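You operate a simulated robot arm through the tools that you are given. There is no shell and no other tool. Be economical: measure what you need, move in short steps, check, and stop when the job is done.

You run a simulated robot arm. Do the job below in one go: nothing can be reset, and whatever is moved stays where it is left.

Task
Plug the charger in and put the toothbrush handle on to charge.
Fine: use the socket by the switch; switch the strip on last.

It is judged by the outcome, as a careful person would: the job done as asked, and still so three seconds after it is handed in. It fails if anything else is knocked over, pushed out of place, dropped, spilled or broken.

Robot
A 7-joint arm with a two-finger parallel gripper, fixed in place. Base frame: the origin is at the foot of the arm, x ahead of it, y to its left, z up. Lengths are in mm, angles in degrees, forces in N, time in s.
Its first joint turns from -66.0 to 66.0 degrees. Payload 2.5 kg.
Tool frame: the origin (TCP) lies between the finger pads and is the grasp point; the fingertips stand 23 mm ahead of it; z points along the fingers, y is the line along which they close. Largest opening 94 mm; finger width 38, thickness 10; the body of the gripper, 54 by 96 mm, starts 39 mm behind the TCP.
Orientation is told as [roll, pitch, yaw] about the base's x, y, z axes, in that order, counted from this pose: with the fingers straight down and closing along the base's y, the tool's x points along the base's -x, its y along +y and its z along -z.

Tools
- The arm moves only by the tool send_rows. Its argument "rows" is a list of rows, each a list of 2 entries, a list of its own where there are three numbers: the shift along the tool's x, y, z in mm, then the turn, a rotation vector about the tool's x, y, z in degrees. In form: [[[dx, dy, dz], [wx, wy, wz]], ...]. A call has 1 to 10 rows; each row shifts and turns the commanded pose from where the row before left it, along the tool's axes as they then stand. "hand" is the opening, from 0 (shut) to 1 (fully open), set as the call begins (left out, the last holds). A row lasts 0.2 s, in which the tool goes at most 50 mm and 8.6 degrees; a call with a longer step from one row to the next is refused whole, and so is a gripper value outside its range. Where a pose cannot be reached the arm comes as near as it can. A force on the tool above 40 N (or 10 N above the force at the start of the call, whichever is more), or a blocked arm, ends the call early, and 0.2 s more pass. Each finger travels about 108 mm/s and halts on what it meets, pressing with about 35 N; the grip force reading is that of the motor and also rises with nothing between the fingers. The clock runs only during rows and for 0.2 s after the last one: add rows that do not move to give the fingers time. The reply holds the time, the measured pose of the TCP, the force on the tool along the base axes, the opening and the grip force, in the units named above and with some noise.
- Cameras (640 x 400 px; columns grow to the right, rows downward): "scene" is fixed at [140.1, -426.1, 543]; the picture's right is [0.60, -0.80, 0.00], its down [-0.47, -0.35, -0.81] and it looks along [0.65, 0.48, -0.59] (base axes); focal length 280 px, centre (320, 200). "wrist" rides on the gripper at [-39, 0, -44] in the tool frame; the picture's right is [0.00, -1.00, 0.00], its down [0.97, 0.00, -0.24] and it looks along [0.24, 0.00, 0.97] (tool axes); focal length 218 px, centre (320, 200). There is no depth. A picture from a camera that has moved, and an enlarged one, comes with that camera's place and axes in the base frame and with its lens.
- capture(camera): a new picture of that camera. The clock stands still meanwhile.
- inspect(camera, box): a new picture of the part [left, top, right, bottom] of that camera's present view, enlarged. The clock stands still meanwhile.
- hand_in(): hands the job in; it is judged then, once.

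Work in short steps. Places have to be worked out from the pictures, the camera data and where the tool is seen: move nearer, look again, correct. Check each grasp and each placing, and mend what went wrong. You have 120 turns and 64 pictures in all, those below and enlarged ones among them. Open the gripper and draw the arm clear of the work before you hand the job in, unless the task says otherwise; then end with one line.

The tools are called after "Call:" as name(argument=value, ...) on one line, values as JSON. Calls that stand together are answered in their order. send_rows: Moves the arm, as the interface text tells. Its arguments: {"type":"object","properties":{"rows":{"type":"array","items":{"type":"array"}},"hand":{"type":"number"}},"required":["rows"]} The other tools are called the same way: capture (camera) takes a picture; inspect (camera, box) takes an enlarged picture of a part of a camera's view; hand_in () hands the job in.

At the start:

```text
time: 0.0
eef_pos: [435.0, -15.6, 308.0]
tcp_rot: [0.0, 0.0, 0.0]
ft_force: [0.1, -0.1, -0.4]
width: 93.7
grasp_force: 0.0
```

scene: 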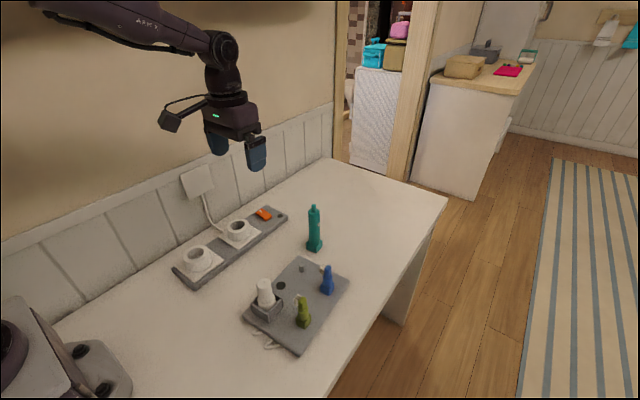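
wrist: 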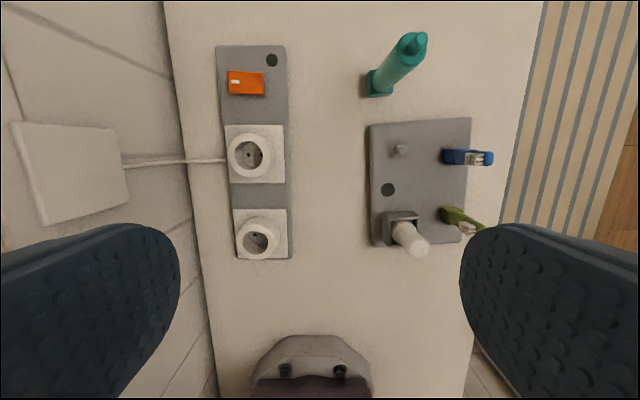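

I'll look more closely at the strip and the charger tray before moving.

Call:
inspect(camera="scene", box=[160, 190, 360, 360])

Call:
inspect(camera="wrist", box=[200, 20, 500, 270])

```text
2.35 times, centred on (260, 275) of scene
camera zoom: at [140.1, -426.1, 543.0], right [0.6, -0.8, 0.0], down [-0.47, -0.35, -0.81], along [0.65, 0.48, -0.59], focal length 659 px, centre (461, 24)
```

zoom: 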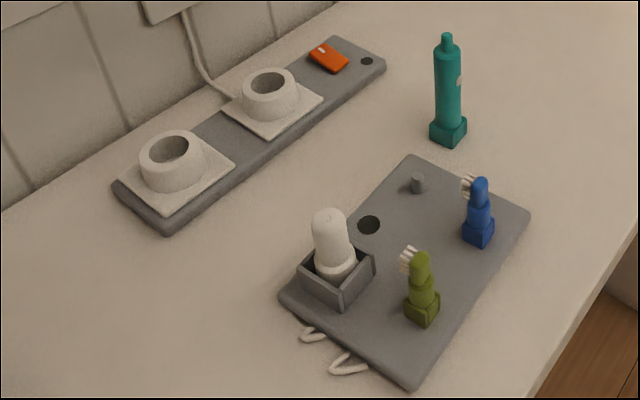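

```text
1.60 times, centred on (350, 145) of wrist
camera zoom: at [472.0, -15.0, 351.3], right [0.0, -1.0, 0.0], down [-0.97, 0.0, 0.24], along [-0.24, 0.0, -0.97], focal length 349 px, centre (272, 288)
```

zoom: 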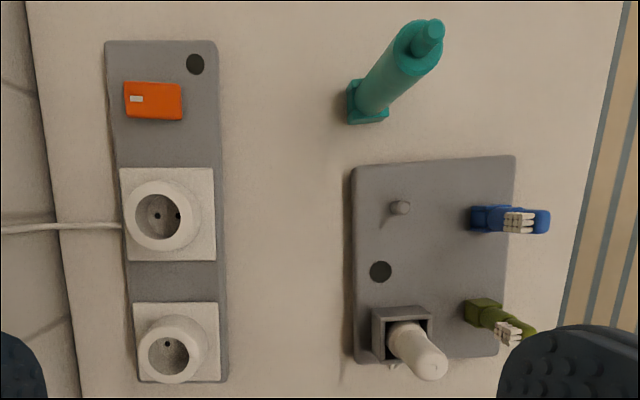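

Triangulating both cameras puts the table top at about z≈0 (tray top ≈8). The plug's top is near [354,-131,~105], the socket by the switch near [460,84,37], the tray peg near [467,-135] and the teal handle near [555,-100]. I'll move the camera nearer the plug, staying high.

Call:
send_rows(rows=[[[14, -29, 14.5], [0, 0, 0]], [[14, -29, 14.5], [0, 0, 0]], [[14, -29, 14.5], [0, 0, 0]], [[14, -29, 14.5], [0, 0, 0]]])

Call:
capture(camera="wrist")

```text
time: 1.0
eef_pos: [376.4, -129.2, 251.7]
tcp_rot: [0.0, 0.0, 0.0]
ft_force: [-0.3, -0.4, 0.3]
width: 93.8
grasp_force: 0.0
```

```text
59 pictures are left
camera wrist: at [415.4, -129.9, 294.9], right [0.0, -1.0, 0.0], down [-0.97, 0.0, 0.24], along [-0.24, 0.0, -0.97], focal length 218 px, centre (320, 200)
```

wrist: 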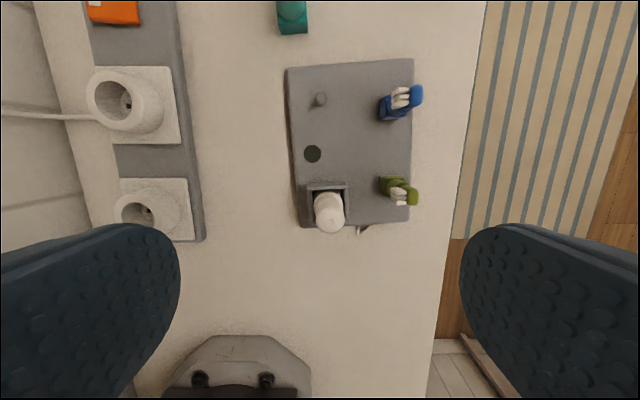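

Call:
inspect(camera="wrist", box=[270, 50, 430, 250])

Call:
inspect(camera="scene", box=[235, 250, 335, 355])

```text
2.00 times, centred on (350, 150) of wrist
camera zoom: at [415.4, -129.9, 294.9], right [0.0, -1.0, 0.0], down [-0.97, 0.0, 0.24], along [-0.24, 0.0, -0.97], focal length 436 px, centre (260, 300)
```

zoom: 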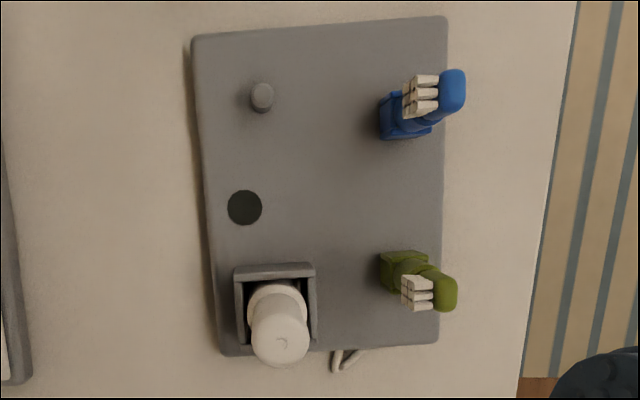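

```text
3.81 times, centred on (285, 302) of scene
camera zoom: at [140.1, -426.0, 543.0], right [0.6, -0.8, 0.0], down [-0.47, -0.35, -0.81], along [0.65, 0.48, -0.59], focal length 1067 px, centre (453, -190)
```

zoom: 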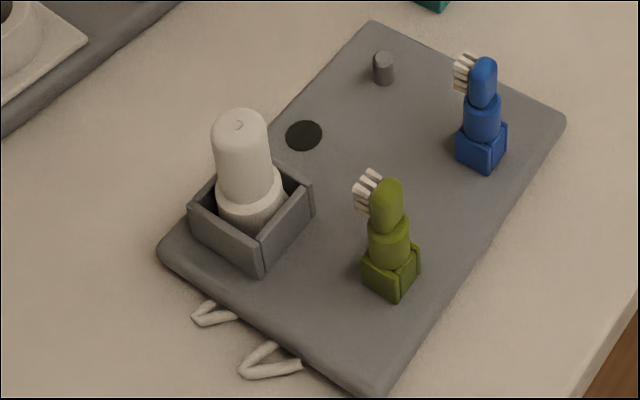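

The plug stands upright in its box, its top near [348,-141,101] with a body about 28 mm across. I'll go above it and check alignment.

Call:
send_rows(rows=[[[9.5, -3.8, 32], [0, 0, 0]], [[9.5, -3.8, 32], [0, 0, 0]], [[9.4, -3.9, 32], [0, 0, 0]], [[0, 0, 0], [0, 0, 0]]], hand=0.8)

Call:
capture(camera="wrist")

Call:
inspect(camera="scene", box=[195, 200, 345, 355])

```text
time: 2.0
eef_pos: [350.1, -143.5, 154.7]
tcp_rot: [0.0, 0.1, 0.0]
ft_force: [-0.7, 0.4, -0.6]
width: 75.0
grasp_force: 0.1
```

```text
56 pictures are left
camera wrist: at [387.6, -143.2, 198.4], right [0.0, -1.0, 0.0], down [-0.97, 0.0, 0.24], along [-0.24, 0.0, -0.97], focal length 218 px, centre (320, 200)
```

wrist: 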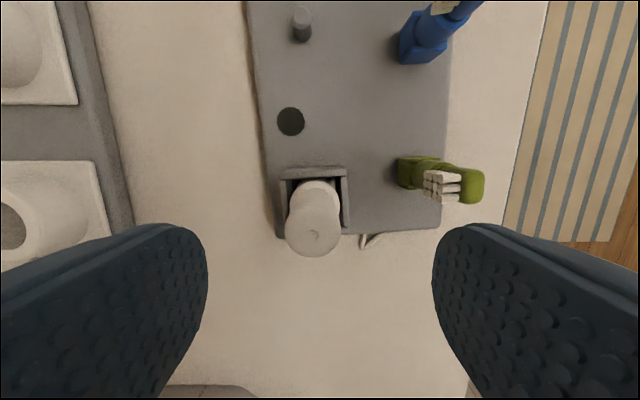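

```text
2.58 times, centred on (270, 278) of scene
camera zoom: at [140.1, -426.1, 543.0], right [0.6, -0.8, 0.0], down [-0.47, -0.35, -0.81], along [0.65, 0.48, -0.59], focal length 723 px, centre (449, 0)
```

zoom: 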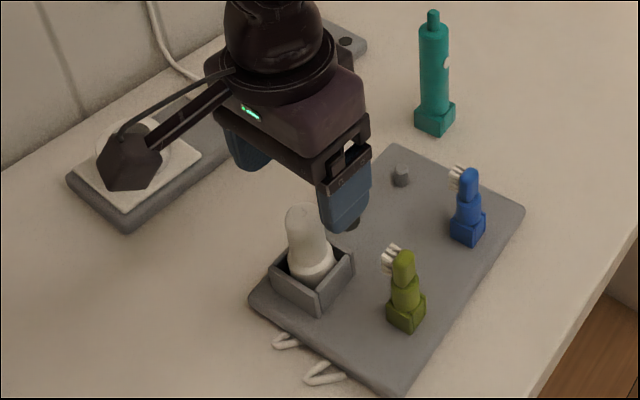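

Refined plug centre ≈ [346,-140]. I'll descend to z≈82 so the tips stay above the box rim, then close.

Call:
send_rows(rows=[[[4, 3.5, 18], [0, 0, 0]], [[0, 0, 18], [0, 0, 0]], [[0, 0, 18], [0, 0, 0]], [[0, 0, 18], [0, 0, 0]]])

Call:
send_rows(rows=[[[0, 0, 0], [0, 0, 0]], [[0, 0, 0], [0, 0, 0]], [[0, 0, 0], [0, 0, 0]]], hand=0.0)

Call:
capture(camera="wrist")

```text
time: 3.0
eef_pos: [345.3, -137.7, 81.3]
tcp_rot: [0.0, 0.0, -0.1]
ft_force: [-0.5, 0.1, 1.1]
width: 75.2
grasp_force: 0.0
```

```text
time: 3.8
eef_pos: [345.7, -138.4, 83.4]
tcp_rot: [0.0, 0.0, 0.0]
ft_force: [0.2, -0.3, -0.6]
width: 26.6
grasp_force: 35.0
```

```text
54 pictures are left
camera wrist: at [383.6, -138.2, 125.7], right [0.0, -1.0, 0.0], down [-0.97, 0.0, 0.24], along [-0.24, 0.0, -0.97], focal length 218 px, centre (320, 200)
```

wrist: 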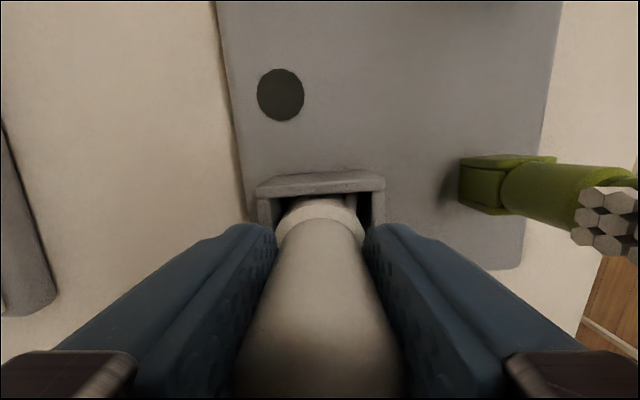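

Gripped at 26.6 mm. I'll lift it slowly, straight up.

Call:
send_rows(rows=[[[0, 0, -15], [0, 0, 0]], [[0, 0, -20], [0, 0, 0]], [[0, 0, -25], [0, 0, 0]], [[0, 0, -30], [0, 0, 0]], [[0, 0, -30], [0, 0, 0]], [[0, 0, 0], [0, 0, 0]]])

Call:
inspect(camera="scene", box=[195, 160, 345, 355])

Call:
capture(camera="wrist")

```text
time: 5.2
eef_pos: [344.4, -139.1, 200.6]
tcp_rot: [0.0, 0.1, 0.0]
ft_force: [-1.1, 0.1, -0.8]
width: 26.5
grasp_force: 35.4
```

```text
2.05 times, centred on (270, 258) of scene
camera zoom: at [140.1, -426.1, 543.0], right [0.6, -0.8, 0.0], down [-0.47, -0.35, -0.81], along [0.65, 0.48, -0.59], focal length 574 px, centre (423, 82)
```

zoom: 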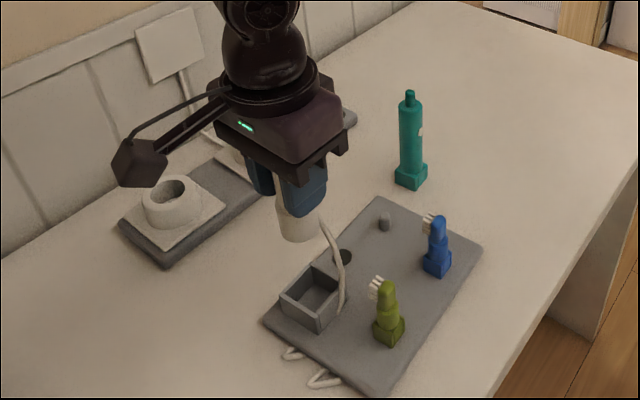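

```text
52 pictures are left
camera wrist: at [382.6, -139.5, 245.2], right [0.0, -1.0, 0.0], down [-0.97, 0.0, 0.24], along [-0.24, 0.0, -0.97], focal length 218 px, centre (320, 200)
```

wrist: 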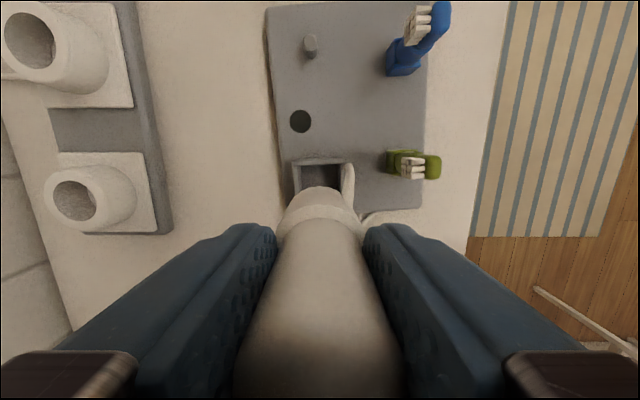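

The plug is out with a cable at its side. I'll zoom in on its lower end and on the sockets' pin holes.

Call:
inspect(camera="scene", box=[240, 220, 310, 320])

Call:
inspect(camera="wrist", box=[0, 0, 140, 240])

```text
4.00 times, centred on (275, 270) of scene
camera zoom: at [140.1, -426.1, 543.0], right [0.6, -0.8, 0.0], down [-0.47, -0.35, -0.81], along [0.65, 0.48, -0.59], focal length 1120 px, centre (500, -80)
```

zoom: 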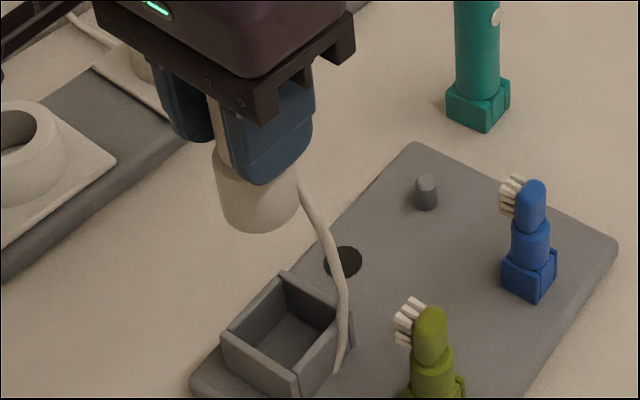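

```text
1.67 times, centred on (70, 120) of wrist
camera zoom: at [382.6, -139.5, 245.2], right [0.0, -1.0, 0.0], down [-0.97, 0.0, 0.24], along [-0.24, 0.0, -0.97], focal length 364 px, centre (737, 333)
```

zoom: 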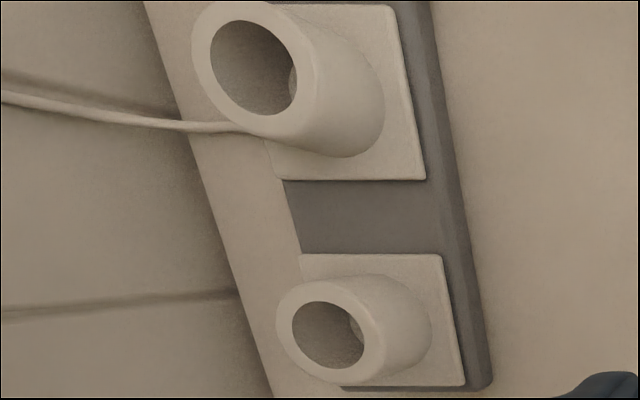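

No pins are visible from here. I'll move toward the socket, staying high, to view its holes from nearly straight above.

Call:
send_rows(rows=[[[-11, 32, -12], [0, 0, 0]], [[-11, 32, -12], [0, 0, 0]], [[-11, 32, -12], [0, 0, 0]], [[-11, 32, -12], [0, 0, 0]], [[-11, 32, -12], [0, 0, 0]], [[0, 0, 0], [0, 0, 0]]])

Call:
capture(camera="wrist")

Call:
inspect(camera="wrist", box=[200, 80, 330, 220])

Call:
inspect(camera="scene", box=[160, 120, 360, 360])

```text
time: 6.6
eef_pos: [401.5, 20.6, 263.6]
tcp_rot: [0.0, 0.1, 0.0]
ft_force: [-0.2, 0.4, -1.1]
width: 26.5
grasp_force: 34.3
```

```text
49 pictures are left
camera wrist: at [440.3, 20.9, 307.1], right [0.0, -1.0, 0.0], down [-0.97, 0.0, 0.24], along [-0.24, 0.0, -0.97], focal length 218 px, centre (320, 200)
```

wrist: 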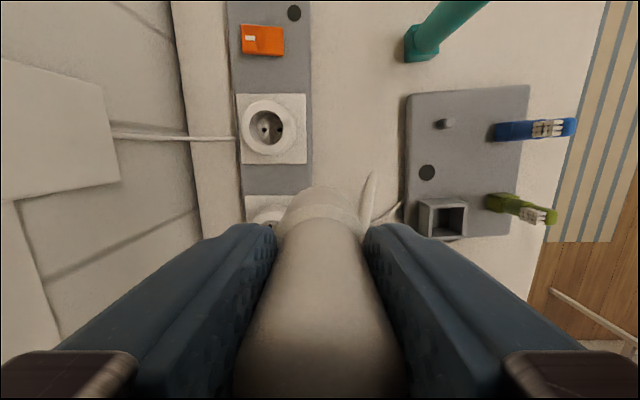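

```text
2.86 times, centred on (265, 150) of wrist
camera zoom: at [440.3, 20.9, 307.1], right [0.0, -1.0, 0.0], down [-0.97, 0.0, 0.24], along [-0.24, 0.0, -0.97], focal length 624 px, centre (477, 343)
```

zoom: 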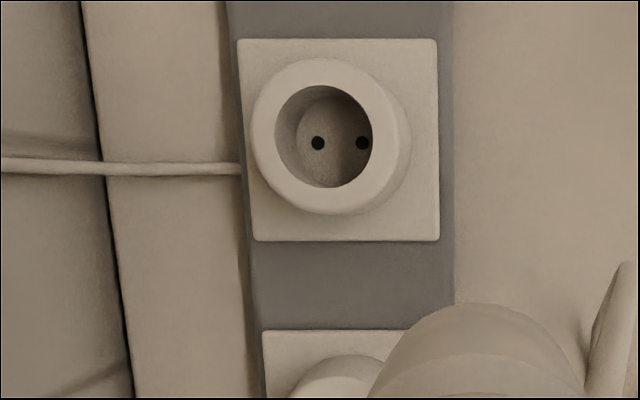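

```text
1.67 times, centred on (260, 240) of scene
camera zoom: at [140.1, -426.0, 543.0], right [0.6, -0.8, 0.0], down [-0.47, -0.35, -0.81], along [0.65, 0.48, -0.59], focal length 467 px, centre (420, 133)
```

zoom: 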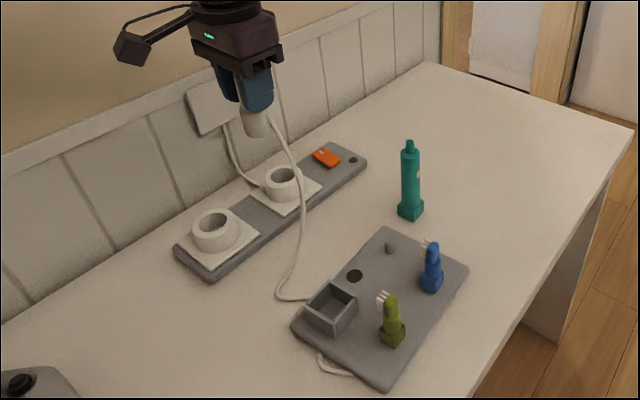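

The socket's holes lie along y and the cable has slack. To see the plug's pins I'll rise a bit and tilt the plug's face toward the scene camera.

Call:
send_rows(rows=[[[0, 0, -30], [0, 0, 0]], [[0, 0, -30], [0, 0, 0]], [[0, 0, 0], [6.9, 4.06, 0]], [[0, 0, 0], [6.9, 4.06, 0]], [[0, 0, 0], [6.9, 4.06, 0]], [[0, 0, 0], [6.9, 4.06, 0]], [[0, 0, 0], [6.9, 4.06, 0]], [[0, 0, 0], [6.9, 4.06, 0]], [[0, 0, 0], [0, 0, 0]]])

Call:
inspect(camera="scene", box=[190, 80, 310, 200])

```text
time: 8.6
eef_pos: [401.0, 21.7, 320.4]
tcp_rot: [-43.7, 22.2, -9.0]
ft_force: [-0.2, -0.1, -1.0]
width: 26.3
grasp_force: 35.3
```

```text
3.33 times, centred on (250, 140) of scene
camera zoom: at [140.1, -426.1, 543.0], right [0.6, -0.8, 0.0], down [-0.47, -0.35, -0.81], along [0.65, 0.48, -0.59], focal length 933 px, centre (553, 400)
```

zoom: 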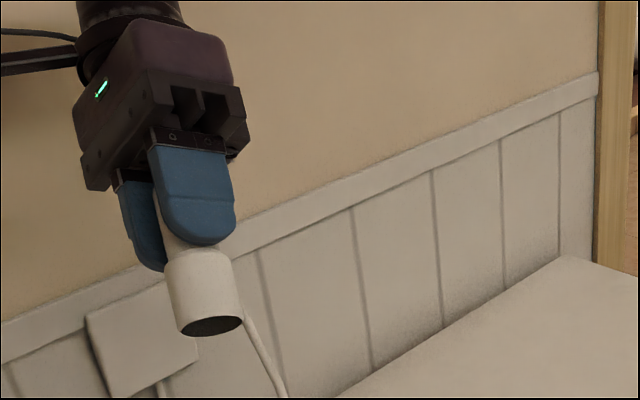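

I can see the lower face edge-on. Tilting further and zooming.

Call:
send_rows(rows=[[[0, 0, 0], [6.9, 4.06, 0]], [[0, 0, 0], [6.9, 4.06, 0]], [[0, 0, 0], [6.9, 4.06, 0]], [[0, 0, 0], [0, 0, 0]]])

Call:
inspect(camera="scene", box=[215, 110, 255, 160])

```text
time: 9.6
eef_pos: [400.5, 20.5, 320.6]
tcp_rot: [-69.5, 29.0, -20.2]
ft_force: [-0.4, 0.7, -0.9]
width: 26.4
grasp_force: 34.7
```

```text
8.00 times, centred on (235, 135) of scene
camera zoom: at [140.1, -426.1, 543.0], right [0.6, -0.8, 0.0], down [-0.47, -0.35, -0.81], along [0.65, 0.48, -0.59], focal length 2240 px, centre (1000, 720)
```

zoom: 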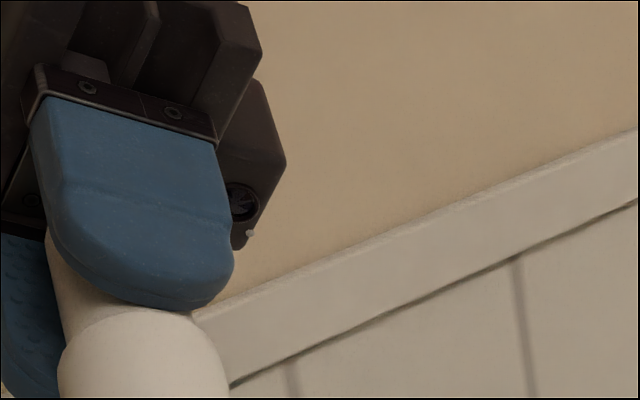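

Call:
inspect(camera="scene", box=[210, 140, 260, 200])

```text
6.67 times, centred on (235, 170) of scene
camera zoom: at [140.1, -426.1, 543.0], right [0.6, -0.8, 0.0], down [-0.47, -0.35, -0.81], along [0.65, 0.48, -0.59], focal length 1867 px, centre (887, 400)
```

zoom: 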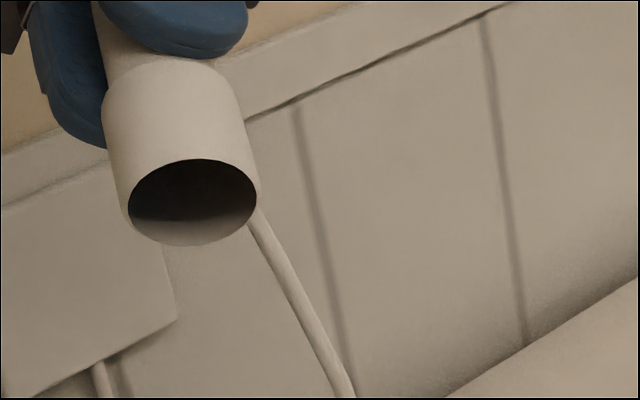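

The lower end is a hollow sleeve (≈36 mm outside, fitting the ≈41 mm recess). I'll tilt more to look inside for the pins.

Call:
send_rows(rows=[[[0, 0, 0], [6.9, 4.06, 0]], [[0, 0, 0], [6.9, 4.06, 0]], [[0, 0, 0], [6.9, 4.06, 0]], [[0, 0, 0], [0, 0, 0]]])

Call:
inspect(camera="scene", box=[205, 125, 265, 185])

```text
time: 10.6
eef_pos: [401.8, 7.7, 335.7]
tcp_rot: [-93.9, 29.6, -34.2]
ft_force: [0.0, 0.6, -1.5]
width: 25.9
grasp_force: 34.6
```

```text
6.67 times, centred on (235, 155) of scene
camera zoom: at [139.2, -427.8, 541.8], right [0.6, -0.8, 0.0], down [-0.47, -0.35, -0.81], along [0.65, 0.49, -0.58], focal length 1867 px, centre (887, 500)
```

zoom: 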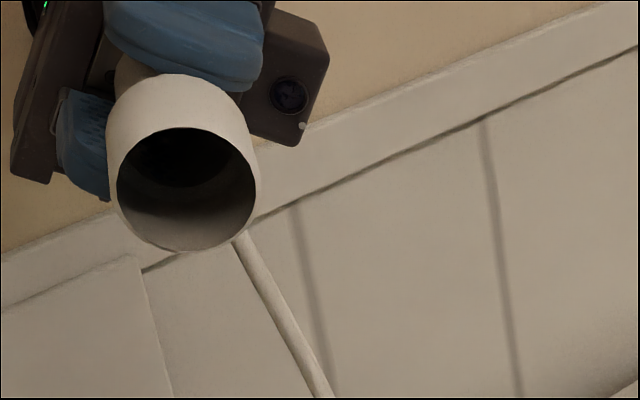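

Call:
inspect(camera="scene", box=[220, 142, 232, 152])

Call:
inspect(camera="scene", box=[214, 135, 230, 151])

```text
16.00 times, centred on (226, 147) of scene
camera zoom: at [139.2, -427.8, 541.8], right [0.6, -0.8, 0.0], down [-0.47, -0.35, -0.81], along [0.65, 0.49, -0.58], focal length 4480 px, centre (1824, 1048)
```

zoom: 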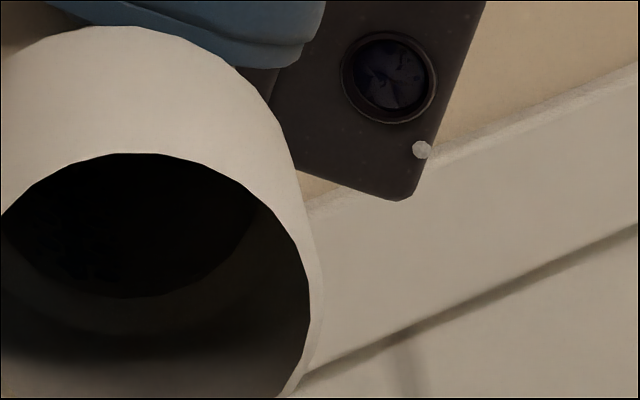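

```text
16.00 times, centred on (222, 143) of scene
camera zoom: at [139.2, -427.8, 541.8], right [0.6, -0.8, 0.0], down [-0.47, -0.35, -0.81], along [0.65, 0.49, -0.58], focal length 4480 px, centre (1888, 1112)
```

zoom: 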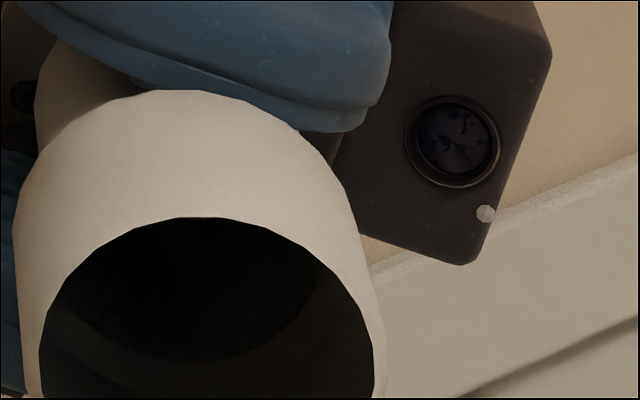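

Inside it's just a stepped bore with no pins near the rim, so orientation hardly matters; I'll keep its pose as it was in the box. Now tilting back upright.

Call:
send_rows(rows=[[[0, 0, 0], [-6.9, -4.06, 0]], [[0, 0, 0], [-6.9, -4.06, 0]], [[0, 0, 0], [-6.9, -4.06, 0]], [[0, 0, 0], [-6.9, -4.06, 0]], [[0, 0, 0], [-6.9, -4.06, 0]], [[0, 0, 0], [-6.9, -4.06, 0]], [[0, 0, 0], [-6.9, -4.06, 0]], [[0, 0, 0], [-6.9, -4.06, 0]], [[0, 0, 0], [-6.9, -4.06, 0]], [[0, 0, 0], [0, 0, 0]]])

Call:
send_rows(rows=[[[0, 0, 0], [-6.9, -4.06, 0]], [[0, 0, 0], [-6.9, -4.06, 0]], [[0, 0, 0], [-6.9, -4.06, 0]], [[0, 0, 0], [0, 0, 0]]])

```text
time: 12.8
eef_pos: [400.3, 22.2, 321.4]
tcp_rot: [-21.0, 11.9, -2.2]
ft_force: [0.0, 0.0, -0.5]
width: 26.5
grasp_force: 35.0
```

```text
time: 13.8
eef_pos: [398.6, 21.1, 320.9]
tcp_rot: [0.2, 0.0, 0.0]
ft_force: [0.3, -0.2, -0.4]
width: 26.3
grasp_force: 34.6
```

Upright again. The socket centre is ≈[460,80,~45]; I'll come lower and a bit short of it for a precise view.

Call:
send_rows(rows=[[[-5.4, 14.2, 39], [0, 0, 0]], [[-5.4, 14.2, 39], [0, 0, 0]], [[-5.4, 14.2, 39], [0, 0, 0]], [[-5.4, 14.2, 39], [0, 0, 0]], [[0, 0, 0], [0, 0, 0]]])

Call:
inspect(camera="wrist", box=[220, 40, 420, 240])

Call:
inspect(camera="scene", box=[165, 150, 305, 290])

```text
time: 15.0
eef_pos: [422.7, 79.8, 163.9]
tcp_rot: [0.0, 0.0, 0.0]
ft_force: [0.6, -0.6, -1.3]
width: 26.4
grasp_force: 34.7
```

```text
2.00 times, centred on (320, 140) of wrist
camera zoom: at [461.4, 79.2, 209.0], right [0.0, -1.0, 0.0], down [-0.97, 0.0, 0.24], along [-0.24, 0.0, -0.97], focal length 436 px, centre (320, 320)
```

zoom: 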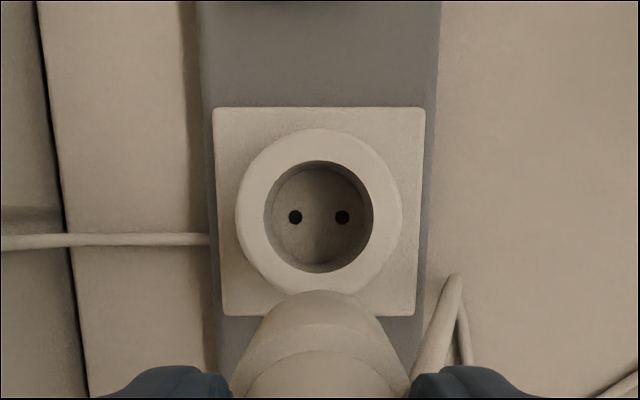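

```text
2.86 times, centred on (235, 220) of scene
camera zoom: at [140.1, -426.1, 543.0], right [0.6, -0.8, 0.0], down [-0.47, -0.35, -0.81], along [0.65, 0.48, -0.59], focal length 800 px, centre (563, 143)
```

zoom: 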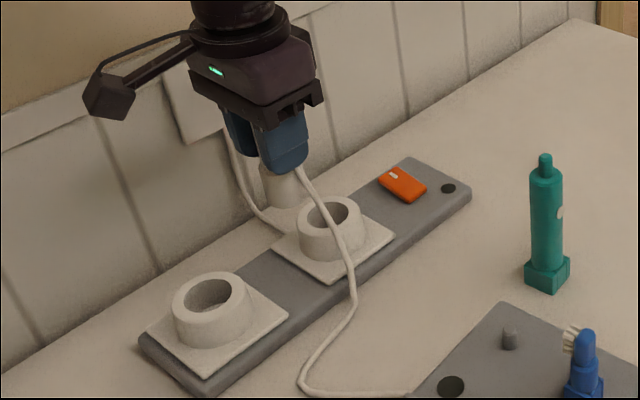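

Looking straight down, the socket centre is [460,80] with its rim at z≈52. The plug axis is within 1 mm of the TCP and its lower end ≈72 mm below it. I'll move over the socket at a safe height and check.

Call:
send_rows(rows=[[[-18.4, 0, 0], [0, 0, 0]], [[-18.4, 0, 8], [0, 0, 0]], [[0, 0, 12], [0, 0, 0]], [[0, 0, 0], [0, 0, 0]]])

Call:
inspect(camera="scene", box=[195, 160, 285, 260])

Call:
inspect(camera="wrist", box=[220, 120, 420, 320])

```text
time: 16.0
eef_pos: [460.2, 78.9, 146.0]
tcp_rot: [0.0, 0.0, -0.1]
ft_force: [0.1, 0.5, -1.1]
width: 26.5
grasp_force: 34.8
```

```text
4.00 times, centred on (240, 210) of scene
camera zoom: at [140.1, -426.1, 543.0], right [0.6, -0.8, 0.0], down [-0.47, -0.35, -0.81], along [0.65, 0.48, -0.59], focal length 1120 px, centre (640, 160)
```

zoom: 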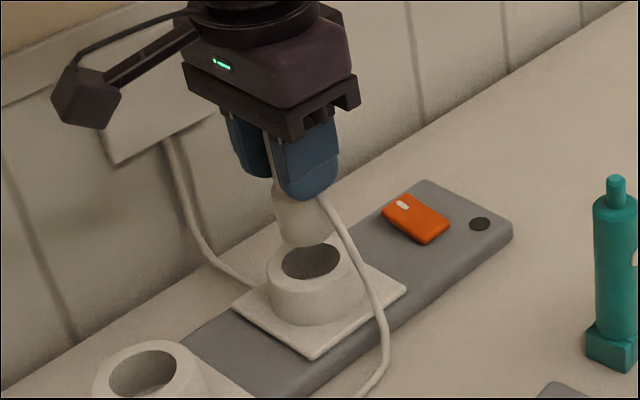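

```text
2.00 times, centred on (320, 220) of wrist
camera zoom: at [498.0, 78.6, 188.8], right [0.0, -1.0, 0.0], down [-0.97, 0.0, 0.24], along [-0.24, 0.0, -0.97], focal length 436 px, centre (320, 160)
```

zoom: 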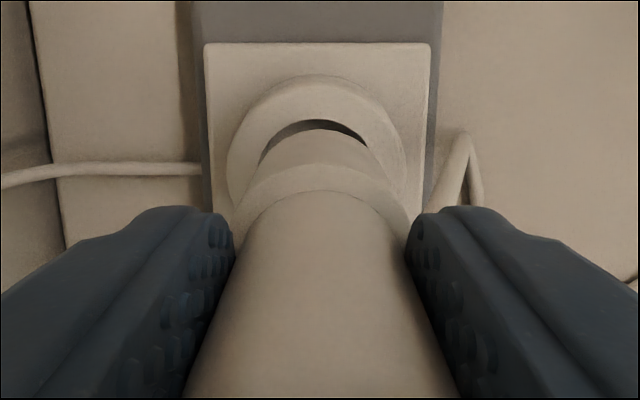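

Close. I'll zoom in more to compare the collar's diameter with the hole and check centring.

Call:
inspect(camera="scene", box=[252, 200, 292, 240])

Call:
inspect(camera="wrist", box=[270, 155, 370, 235])

```text
10.00 times, centred on (272, 220) of scene
camera zoom: at [140.1, -426.1, 543.0], right [0.6, -0.8, 0.0], down [-0.47, -0.35, -0.81], along [0.65, 0.48, -0.59], focal length 2800 px, centre (800, 0)
```

zoom: 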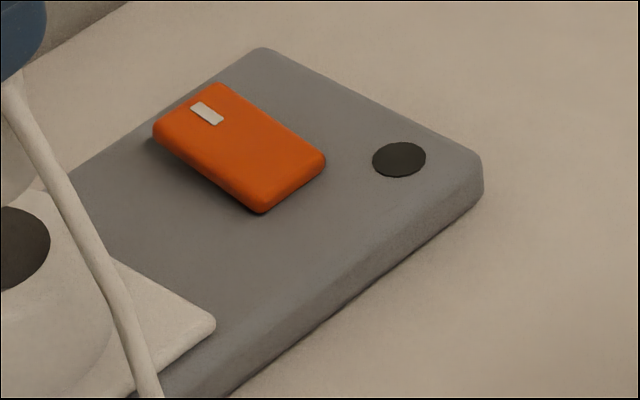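

```text
5.00 times, centred on (320, 195) of wrist
camera zoom: at [498.0, 78.6, 188.8], right [0.0, -1.0, 0.0], down [-0.97, 0.0, 0.24], along [-0.24, 0.0, -0.97], focal length 1091 px, centre (320, 225)
```

zoom: 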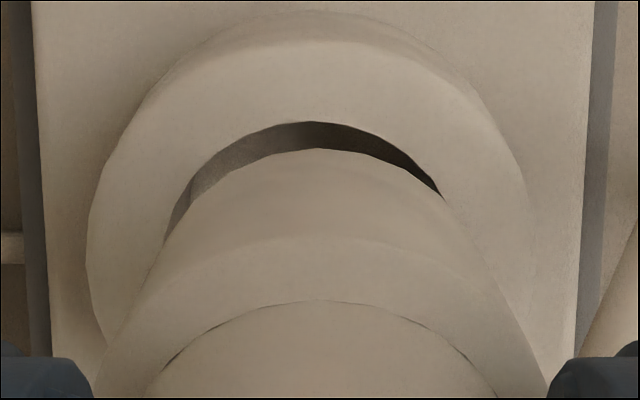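

The plug is ≈1.5 mm off toward -y and ~1 mm too far out. I'll correct and descend to just above the rim.

Call:
send_rows(rows=[[[1.0, 1.5, 0], [0, 0, 0]], [[0, 0, 8], [0, 0, 0]], [[0, 0, 8], [0, 0, 0]], [[0, 0, 0], [0, 0, 0]]])

Call:
inspect(camera="scene", box=[217, 200, 257, 250])

Call:
inspect(camera="wrist", box=[270, 155, 370, 235])

```text
time: 17.0
eef_pos: [458.3, 79.8, 129.6]
tcp_rot: [0.0, 0.0, 0.0]
ft_force: [-0.4, 0.3, -0.9]
width: 26.1
grasp_force: 34.5
```

```text
8.00 times, centred on (237, 225) of scene
camera zoom: at [140.1, -426.1, 543.0], right [0.6, -0.8, 0.0], down [-0.47, -0.35, -0.81], along [0.65, 0.48, -0.59], focal length 2240 px, centre (984, 0)
```

zoom: 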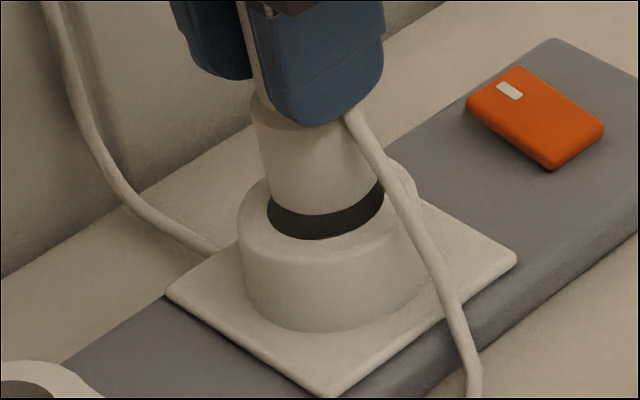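

```text
5.00 times, centred on (320, 195) of wrist
camera zoom: at [496.1, 78.9, 172.6], right [0.0, -1.0, 0.0], down [-0.97, 0.0, 0.24], along [-0.24, 0.0, -0.97], focal length 1091 px, centre (320, 225)
```

zoom: 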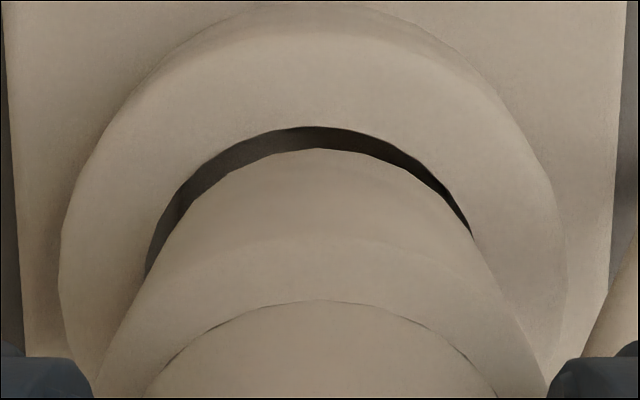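

Scene and wrist views agree to within ≈1 mm; a +0.9 mm y nudge remains. Then I'll lower gently, watching the force.

Call:
send_rows(rows=[[[-0.3, 0.9, 0], [0, 0, 0]], [[0, 0, 4], [0, 0, 0]], [[0, 0, 4], [0, 0, 0]], [[0, 0, 4], [0, 0, 0]], [[0, 0, 0], [0, 0, 0]]])

Call:
inspect(camera="scene", box=[217, 200, 257, 250])

```text
time: 18.2
eef_pos: [458.3, 80.2, 116.6]
tcp_rot: [0.0, 0.0, 0.0]
ft_force: [0.4, 0.3, -1.0]
width: 26.4
grasp_force: 34.7
```

```text
8.00 times, centred on (237, 225) of scene
camera zoom: at [140.1, -426.1, 543.0], right [0.6, -0.8, 0.0], down [-0.47, -0.35, -0.81], along [0.65, 0.48, -0.59], focal length 2240 px, centre (984, 0)
```

zoom: 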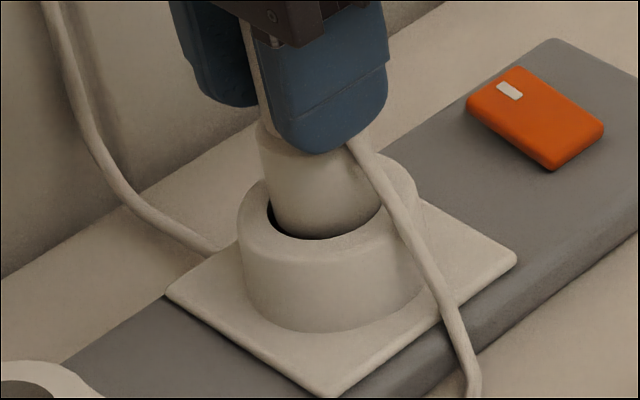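

No contact force; the sleeve is at or entering the hole. Continuing down in small steps.

Call:
send_rows(rows=[[[0, 0, 3], [0, 0, 0]], [[0, 0, 3], [0, 0, 0]], [[0, 0, 3], [0, 0, 0]], [[0, 0, 0], [0, 0, 0]]])

Call:
inspect(camera="scene", box=[217, 200, 257, 250])

Call:
inspect(camera="wrist", box=[270, 155, 370, 235])

```text
time: 19.2
eef_pos: [457.9, 81.0, 109.2]
tcp_rot: [0.0, 0.0, 0.0]
ft_force: [-1.3, 0.0, -1.1]
width: 26.5
grasp_force: 35.6
```

```text
8.00 times, centred on (237, 225) of scene
camera zoom: at [140.1, -426.1, 543.0], right [0.6, -0.8, 0.0], down [-0.47, -0.35, -0.81], along [0.65, 0.48, -0.59], focal length 2240 px, centre (984, 0)
```

zoom: 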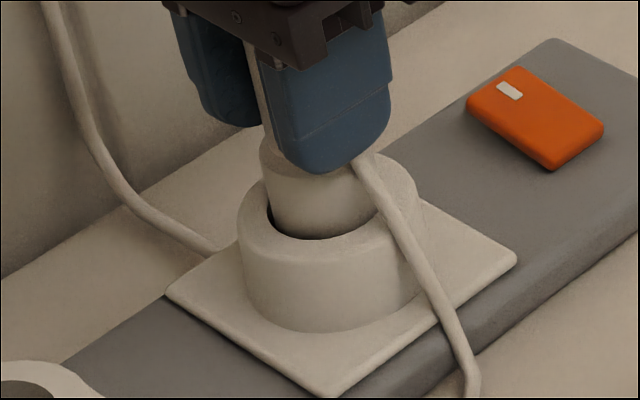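

```text
5.00 times, centred on (320, 195) of wrist
camera zoom: at [496.2, 80.4, 152.8], right [0.0, -1.0, 0.0], down [-0.97, 0.0, 0.24], along [-0.24, 0.0, -0.97], focal length 1091 px, centre (320, 225)
```

zoom: 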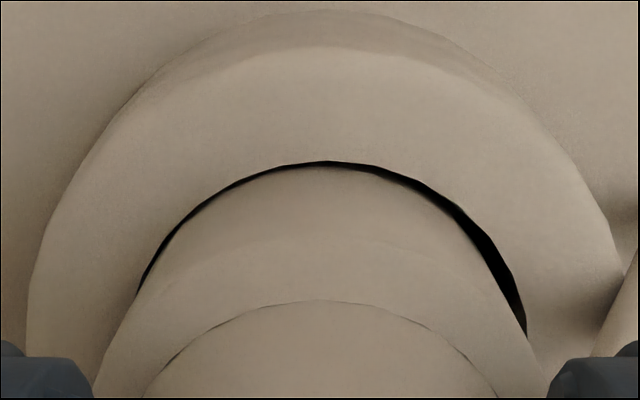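

The sleeve is inside the recess (gap slightly larger on -y). Nudge -0.5 y and keep lowering until contact.

Call:
send_rows(rows=[[[0, -0.5, 3], [0, 0, 0]], [[0, 0, 3], [0, 0, 0]], [[0, 0, 3], [0, 0, 0]], [[0, 0, 2], [0, 0, 0]], [[0, 0, 0], [0, 0, 0]]])

```text
time: 20.4
eef_pos: [459.6, 79.9, 99.0]
tcp_rot: [0.0, 0.0, 0.0]
ft_force: [-0.9, 0.7, -0.9]
width: 26.3
grasp_force: 34.9
```

Call:
send_rows(rows=[[[0, 0, 2], [0, 0, 0]], [[0, 0, 2], [0, 0, 0]], [[0, 0, 2], [0, 0, 0]], [[0, 0, 2], [0, 0, 0]], [[0, 0, 0], [0, 0, 0]]])

Call:
inspect(camera="scene", box=[217, 200, 257, 250])

```text
time: 21.6
eef_pos: [458.1, 78.8, 91.7]
tcp_rot: [0.0, -0.1, 0.0]
ft_force: [-5.4, -1.6, 15.2]
width: 26.6
grasp_force: 35.6
```

```text
8.00 times, centred on (237, 225) of scene
camera zoom: at [140.0, -426.1, 543.1], right [0.6, -0.8, 0.0], down [-0.47, -0.35, -0.81], along [0.65, 0.48, -0.59], focal length 2240 px, centre (984, 0)
```

zoom: 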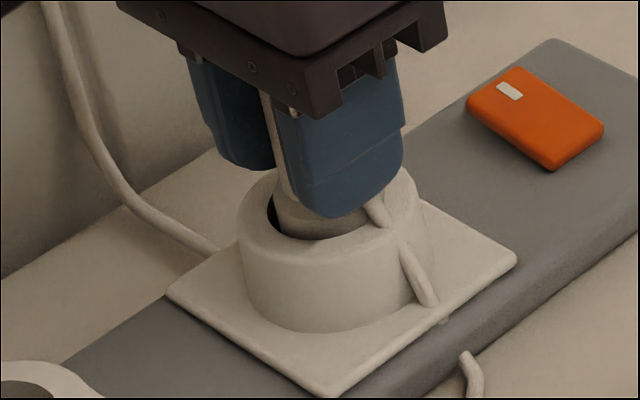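

15 N of contact. I'll press a couple more millimetres to seat it and see whether it yields.

Call:
send_rows(rows=[[[0, 0, 1], [0, 0, 0]], [[0, 0, 1], [0, 0, 0]], [[0, 0, 1], [0, 0, 0]], [[0, 0, 0], [0, 0, 0]]])

```text
time: 22.6
eef_pos: [459.2, 79.4, 90.1]
tcp_rot: [0.0, -0.4, 0.0]
ft_force: [-3.8, -1.7, 32.8]
width: 26.3
grasp_force: 35.2
```

Firm stop at 33 N, so it appears to be on the recess floor. I'll relax the push, open the fingers and inspect.

Call:
send_rows(rows=[[[0, 0, -2], [0, 0, 0]], [[0, 0, -1], [0, 0, 0]]])

Call:
send_rows(rows=[[[0, 0, 0], [0, 0, 0]], [[0, 0, 0], [0, 0, 0]], [[0, 0, 0], [0, 0, 0]]], hand=0.6)

Call:
send_rows(rows=[[[0, 0, -20], [0, 0, 0]], [[0, 0, -25], [0, 0, 0]], [[0, 0, -25], [0, 0, 0]], [[0, 0, -25], [0, 0, 0]], [[0, 0, -25], [0, 0, 0]], [[0, 0, 0], [0, 0, 0]]])

Call:
inspect(camera="scene", box=[205, 180, 285, 260])

Call:
capture(camera="wrist")

```text
time: 23.2
eef_pos: [457.8, 79.3, 89.9]
tcp_rot: [0.0, 0.0, 0.0]
ft_force: [4.7, 0.0, 10.5]
width: 26.2
grasp_force: 35.3
```

```text
time: 24.0
eef_pos: [457.6, 79.3, 88.9]
tcp_rot: [0.0, 0.0, 0.0]
ft_force: [0.2, -0.1, 0.4]
width: 56.3
grasp_force: 0.1
```

```text
time: 25.4
eef_pos: [457.3, 82.0, 210.3]
tcp_rot: [0.0, 0.0, 0.0]
ft_force: [-0.2, -0.1, 0.1]
width: 56.4
grasp_force: 0.0
```

```text
5.00 times, centred on (245, 220) of scene
camera zoom: at [140.1, -426.1, 543.0], right [0.6, -0.8, 0.0], down [-0.47, -0.35, -0.81], along [0.65, 0.48, -0.59], focal length 1400 px, centre (695, 100)
```

zoom: 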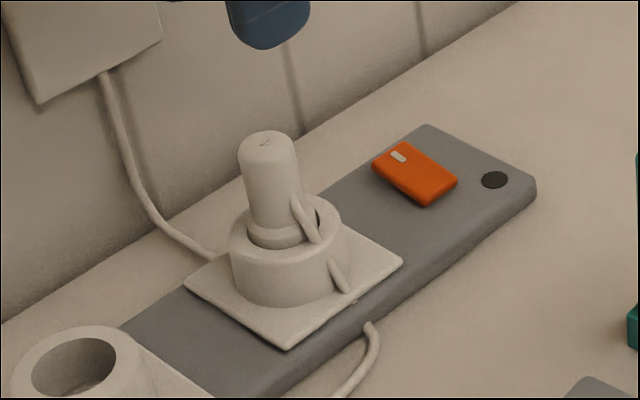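

```text
27 pictures are left
camera wrist: at [496.2, 81.7, 253.7], right [0.0, -1.0, 0.0], down [-0.97, 0.0, 0.24], along [-0.24, 0.0, -0.97], focal length 218 px, centre (320, 200)
```

wrist: 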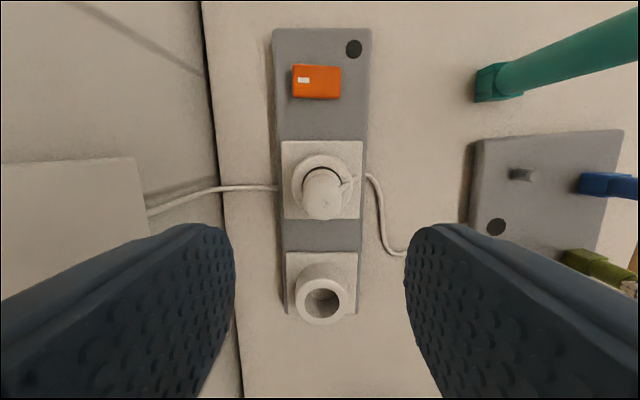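

The plug sits upright with its collar down in the recess by the switch. Next is the handle, near [556,-100], about 143 mm tall. I'll approach it high and look.

Call:
send_rows(rows=[[[-10, -36, 0], [0, 0, 0]], [[-10, -36, 0], [0, 0, 0]], [[-10, -36, 0], [0, 0, 0]], [[-10, -36, 0], [0, 0, 0]], [[-10, -36, 0], [0, 0, 0]], [[0, 0, 0], [0, 0, 0]]], hand=0.75)

Call:
capture(camera="wrist")

```text
time: 26.8
eef_pos: [508.3, -101.1, 210.7]
tcp_rot: [0.0, 0.0, -0.1]
ft_force: [0.2, 0.1, 0.5]
width: 70.4
grasp_force: 0.1
```

```text
26 pictures are left
camera wrist: at [546.6, -101.9, 254.5], right [0.0, -1.0, 0.0], down [-0.97, 0.0, 0.24], along [-0.24, 0.0, -0.97], focal length 218 px, centre (320, 200)
```

wrist: 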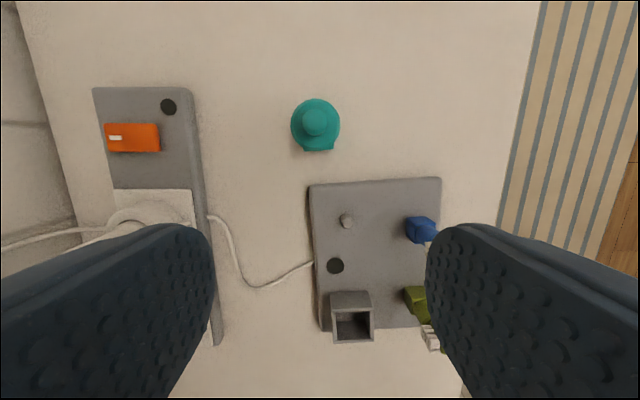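

Handle axis ≈ [558,-99]; tray peg ≈ [465,-132.5]. I'll move above the handle and check reach.

Call:
send_rows(rows=[[[-25, 1, 0], [0, 0, 0]], [[-24.7, 1, 0], [0, 0, 0]], [[0, 0, 0], [0, 0, 0]], [[0, 0, 10], [0, 0, 0]], [[0, 0, 10], [0, 0, 0]], [[0, 0, 0], [0, 0, 0]]])

Call:
capture(camera="wrist")

```text
time: 28.2
eef_pos: [556.7, -99.2, 188.2]
tcp_rot: [0.0, 0.0, 0.0]
ft_force: [0.2, -0.8, -1.2]
width: 70.5
grasp_force: 0.1
```

```text
25 pictures are left
camera wrist: at [595.7, -98.9, 232.8], right [0.0, -1.0, 0.0], down [-0.97, 0.0, 0.24], along [-0.24, 0.0, -0.97], focal length 218 px, centre (320, 200)
```

wrist: 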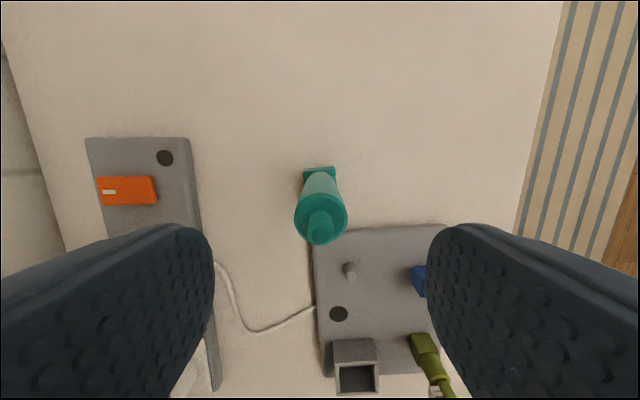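

Reachable. The handle tip is at ≈143, so with the palm 39 mm behind the TCP I'll grip high at z≈116.

Call:
send_rows(rows=[[[-1, 0, 18], [0, 0, 0]], [[0, 0, 18], [0, 0, 0]], [[0, 0, 18], [0, 0, 0]], [[0, 0, 17], [0, 0, 0]], [[0, 0, 0], [0, 0, 0]]])

Call:
inspect(camera="scene", box=[270, 150, 370, 290])

```text
time: 29.4
eef_pos: [559.7, -97.0, 119.1]
tcp_rot: [0.0, 0.0, 0.1]
ft_force: [-0.1, -0.5, 0.4]
width: 70.5
grasp_force: 0.0
```

```text
2.86 times, centred on (320, 220) of scene
camera zoom: at [140.1, -426.1, 543.0], right [0.6, -0.8, 0.0], down [-0.47, -0.35, -0.81], along [0.65, 0.48, -0.59], focal length 800 px, centre (320, 143)
```

zoom: 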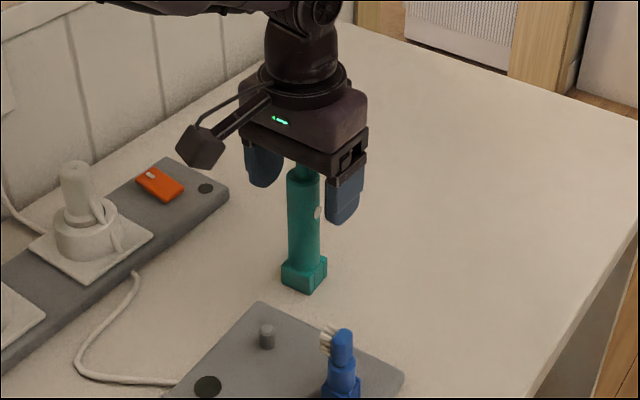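

Fingers straddle the handle with no contact. Closing.

Call:
send_rows(rows=[[[0, 0, 0], [0, 0, 0]], [[0, 0, 0], [0, 0, 0]], [[0, 0, 0], [0, 0, 0]]], hand=0.0)

Call:
send_rows(rows=[[[0, 0, -10], [0, 0, 0]], [[0, 0, -20], [0, 0, 0]], [[0, 0, -20], [0, 0, 0]], [[0, 0, -20], [0, 0, 0]], [[0, 0, 0], [0, 0, 0]]])

Call:
inspect(camera="scene", box=[270, 110, 370, 290])

Call:
capture(camera="wrist")

```text
time: 30.2
eef_pos: [559.7, -98.7, 118.9]
tcp_rot: [0.0, 0.0, 0.0]
ft_force: [0.3, -0.3, -0.5]
width: 28.0
grasp_force: 34.7
```

```text
time: 31.4
eef_pos: [558.7, -97.7, 190.2]
tcp_rot: [0.1, -0.1, 0.1]
ft_force: [-0.7, -0.2, -1.1]
width: 28.1
grasp_force: 34.8
```

```text
2.22 times, centred on (320, 200) of scene
camera zoom: at [140.1, -426.1, 543.0], right [0.6, -0.8, 0.0], down [-0.47, -0.35, -0.81], along [0.65, 0.48, -0.59], focal length 622 px, centre (320, 200)
```

zoom: 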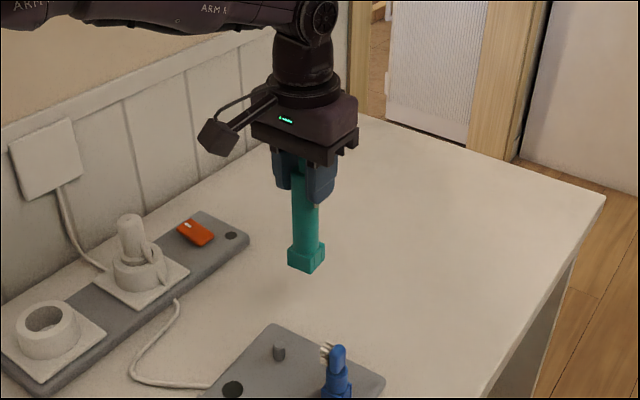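

```text
22 pictures are left
camera wrist: at [596.9, -98.1, 233.6], right [0.0, -1.0, 0.0], down [-0.97, 0.0, 0.24], along [-0.24, 0.0, -0.97], focal length 218 px, centre (320, 200)
```

wrist: 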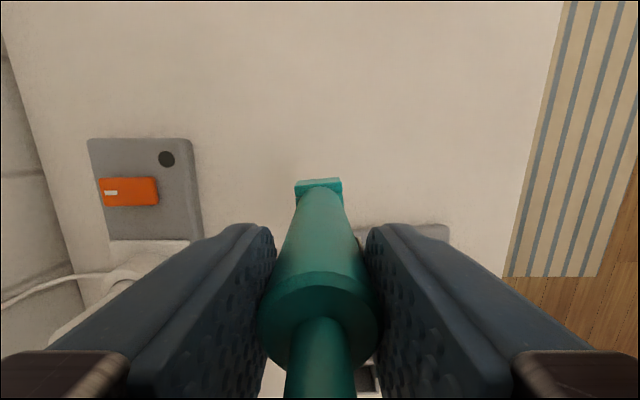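

The handle is held upright, its bottom ≈119 mm below the TCP. I'll stop just short of the peg so the camera looks straight down on it.

Call:
send_rows(rows=[[[33, -8.6, -3], [0, 0, 0]], [[33, -8.6, -3], [0, 0, 0]], [[33, -8.6, 0], [0, 0, 0]], [[33, -8.6, 0], [0, 0, 0]], [[0, 0, 0], [0, 0, 0]]])

Call:
inspect(camera="wrist", box=[220, 60, 420, 260])

Call:
inspect(camera="scene", box=[220, 200, 360, 340])

```text
time: 32.6
eef_pos: [426.9, -133.5, 193.8]
tcp_rot: [0.0, 0.0, 0.0]
ft_force: [-0.5, 0.1, -1.1]
width: 27.9
grasp_force: 34.2
```

```text
2.00 times, centred on (320, 160) of wrist
camera zoom: at [465.0, -133.7, 237.6], right [0.0, -1.0, 0.0], down [-0.97, 0.0, 0.24], along [-0.24, 0.0, -0.97], focal length 436 px, centre (320, 280)
```

zoom: 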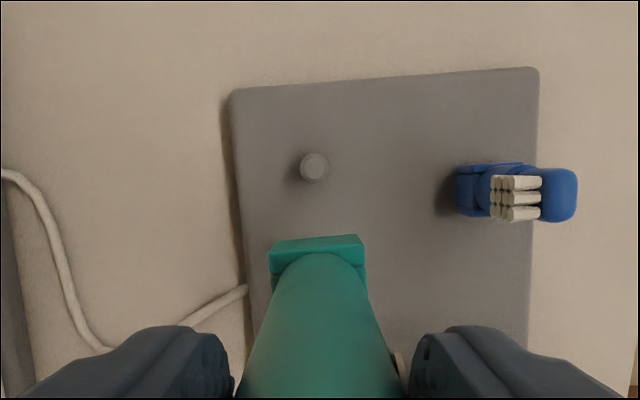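

```text
2.86 times, centred on (290, 270) of scene
camera zoom: at [140.1, -426.1, 543.0], right [0.6, -0.8, 0.0], down [-0.47, -0.35, -0.81], along [0.65, 0.48, -0.59], focal length 800 px, centre (406, 0)
```

zoom: 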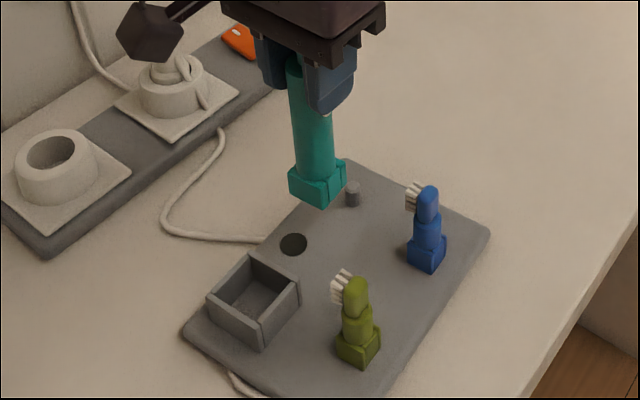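

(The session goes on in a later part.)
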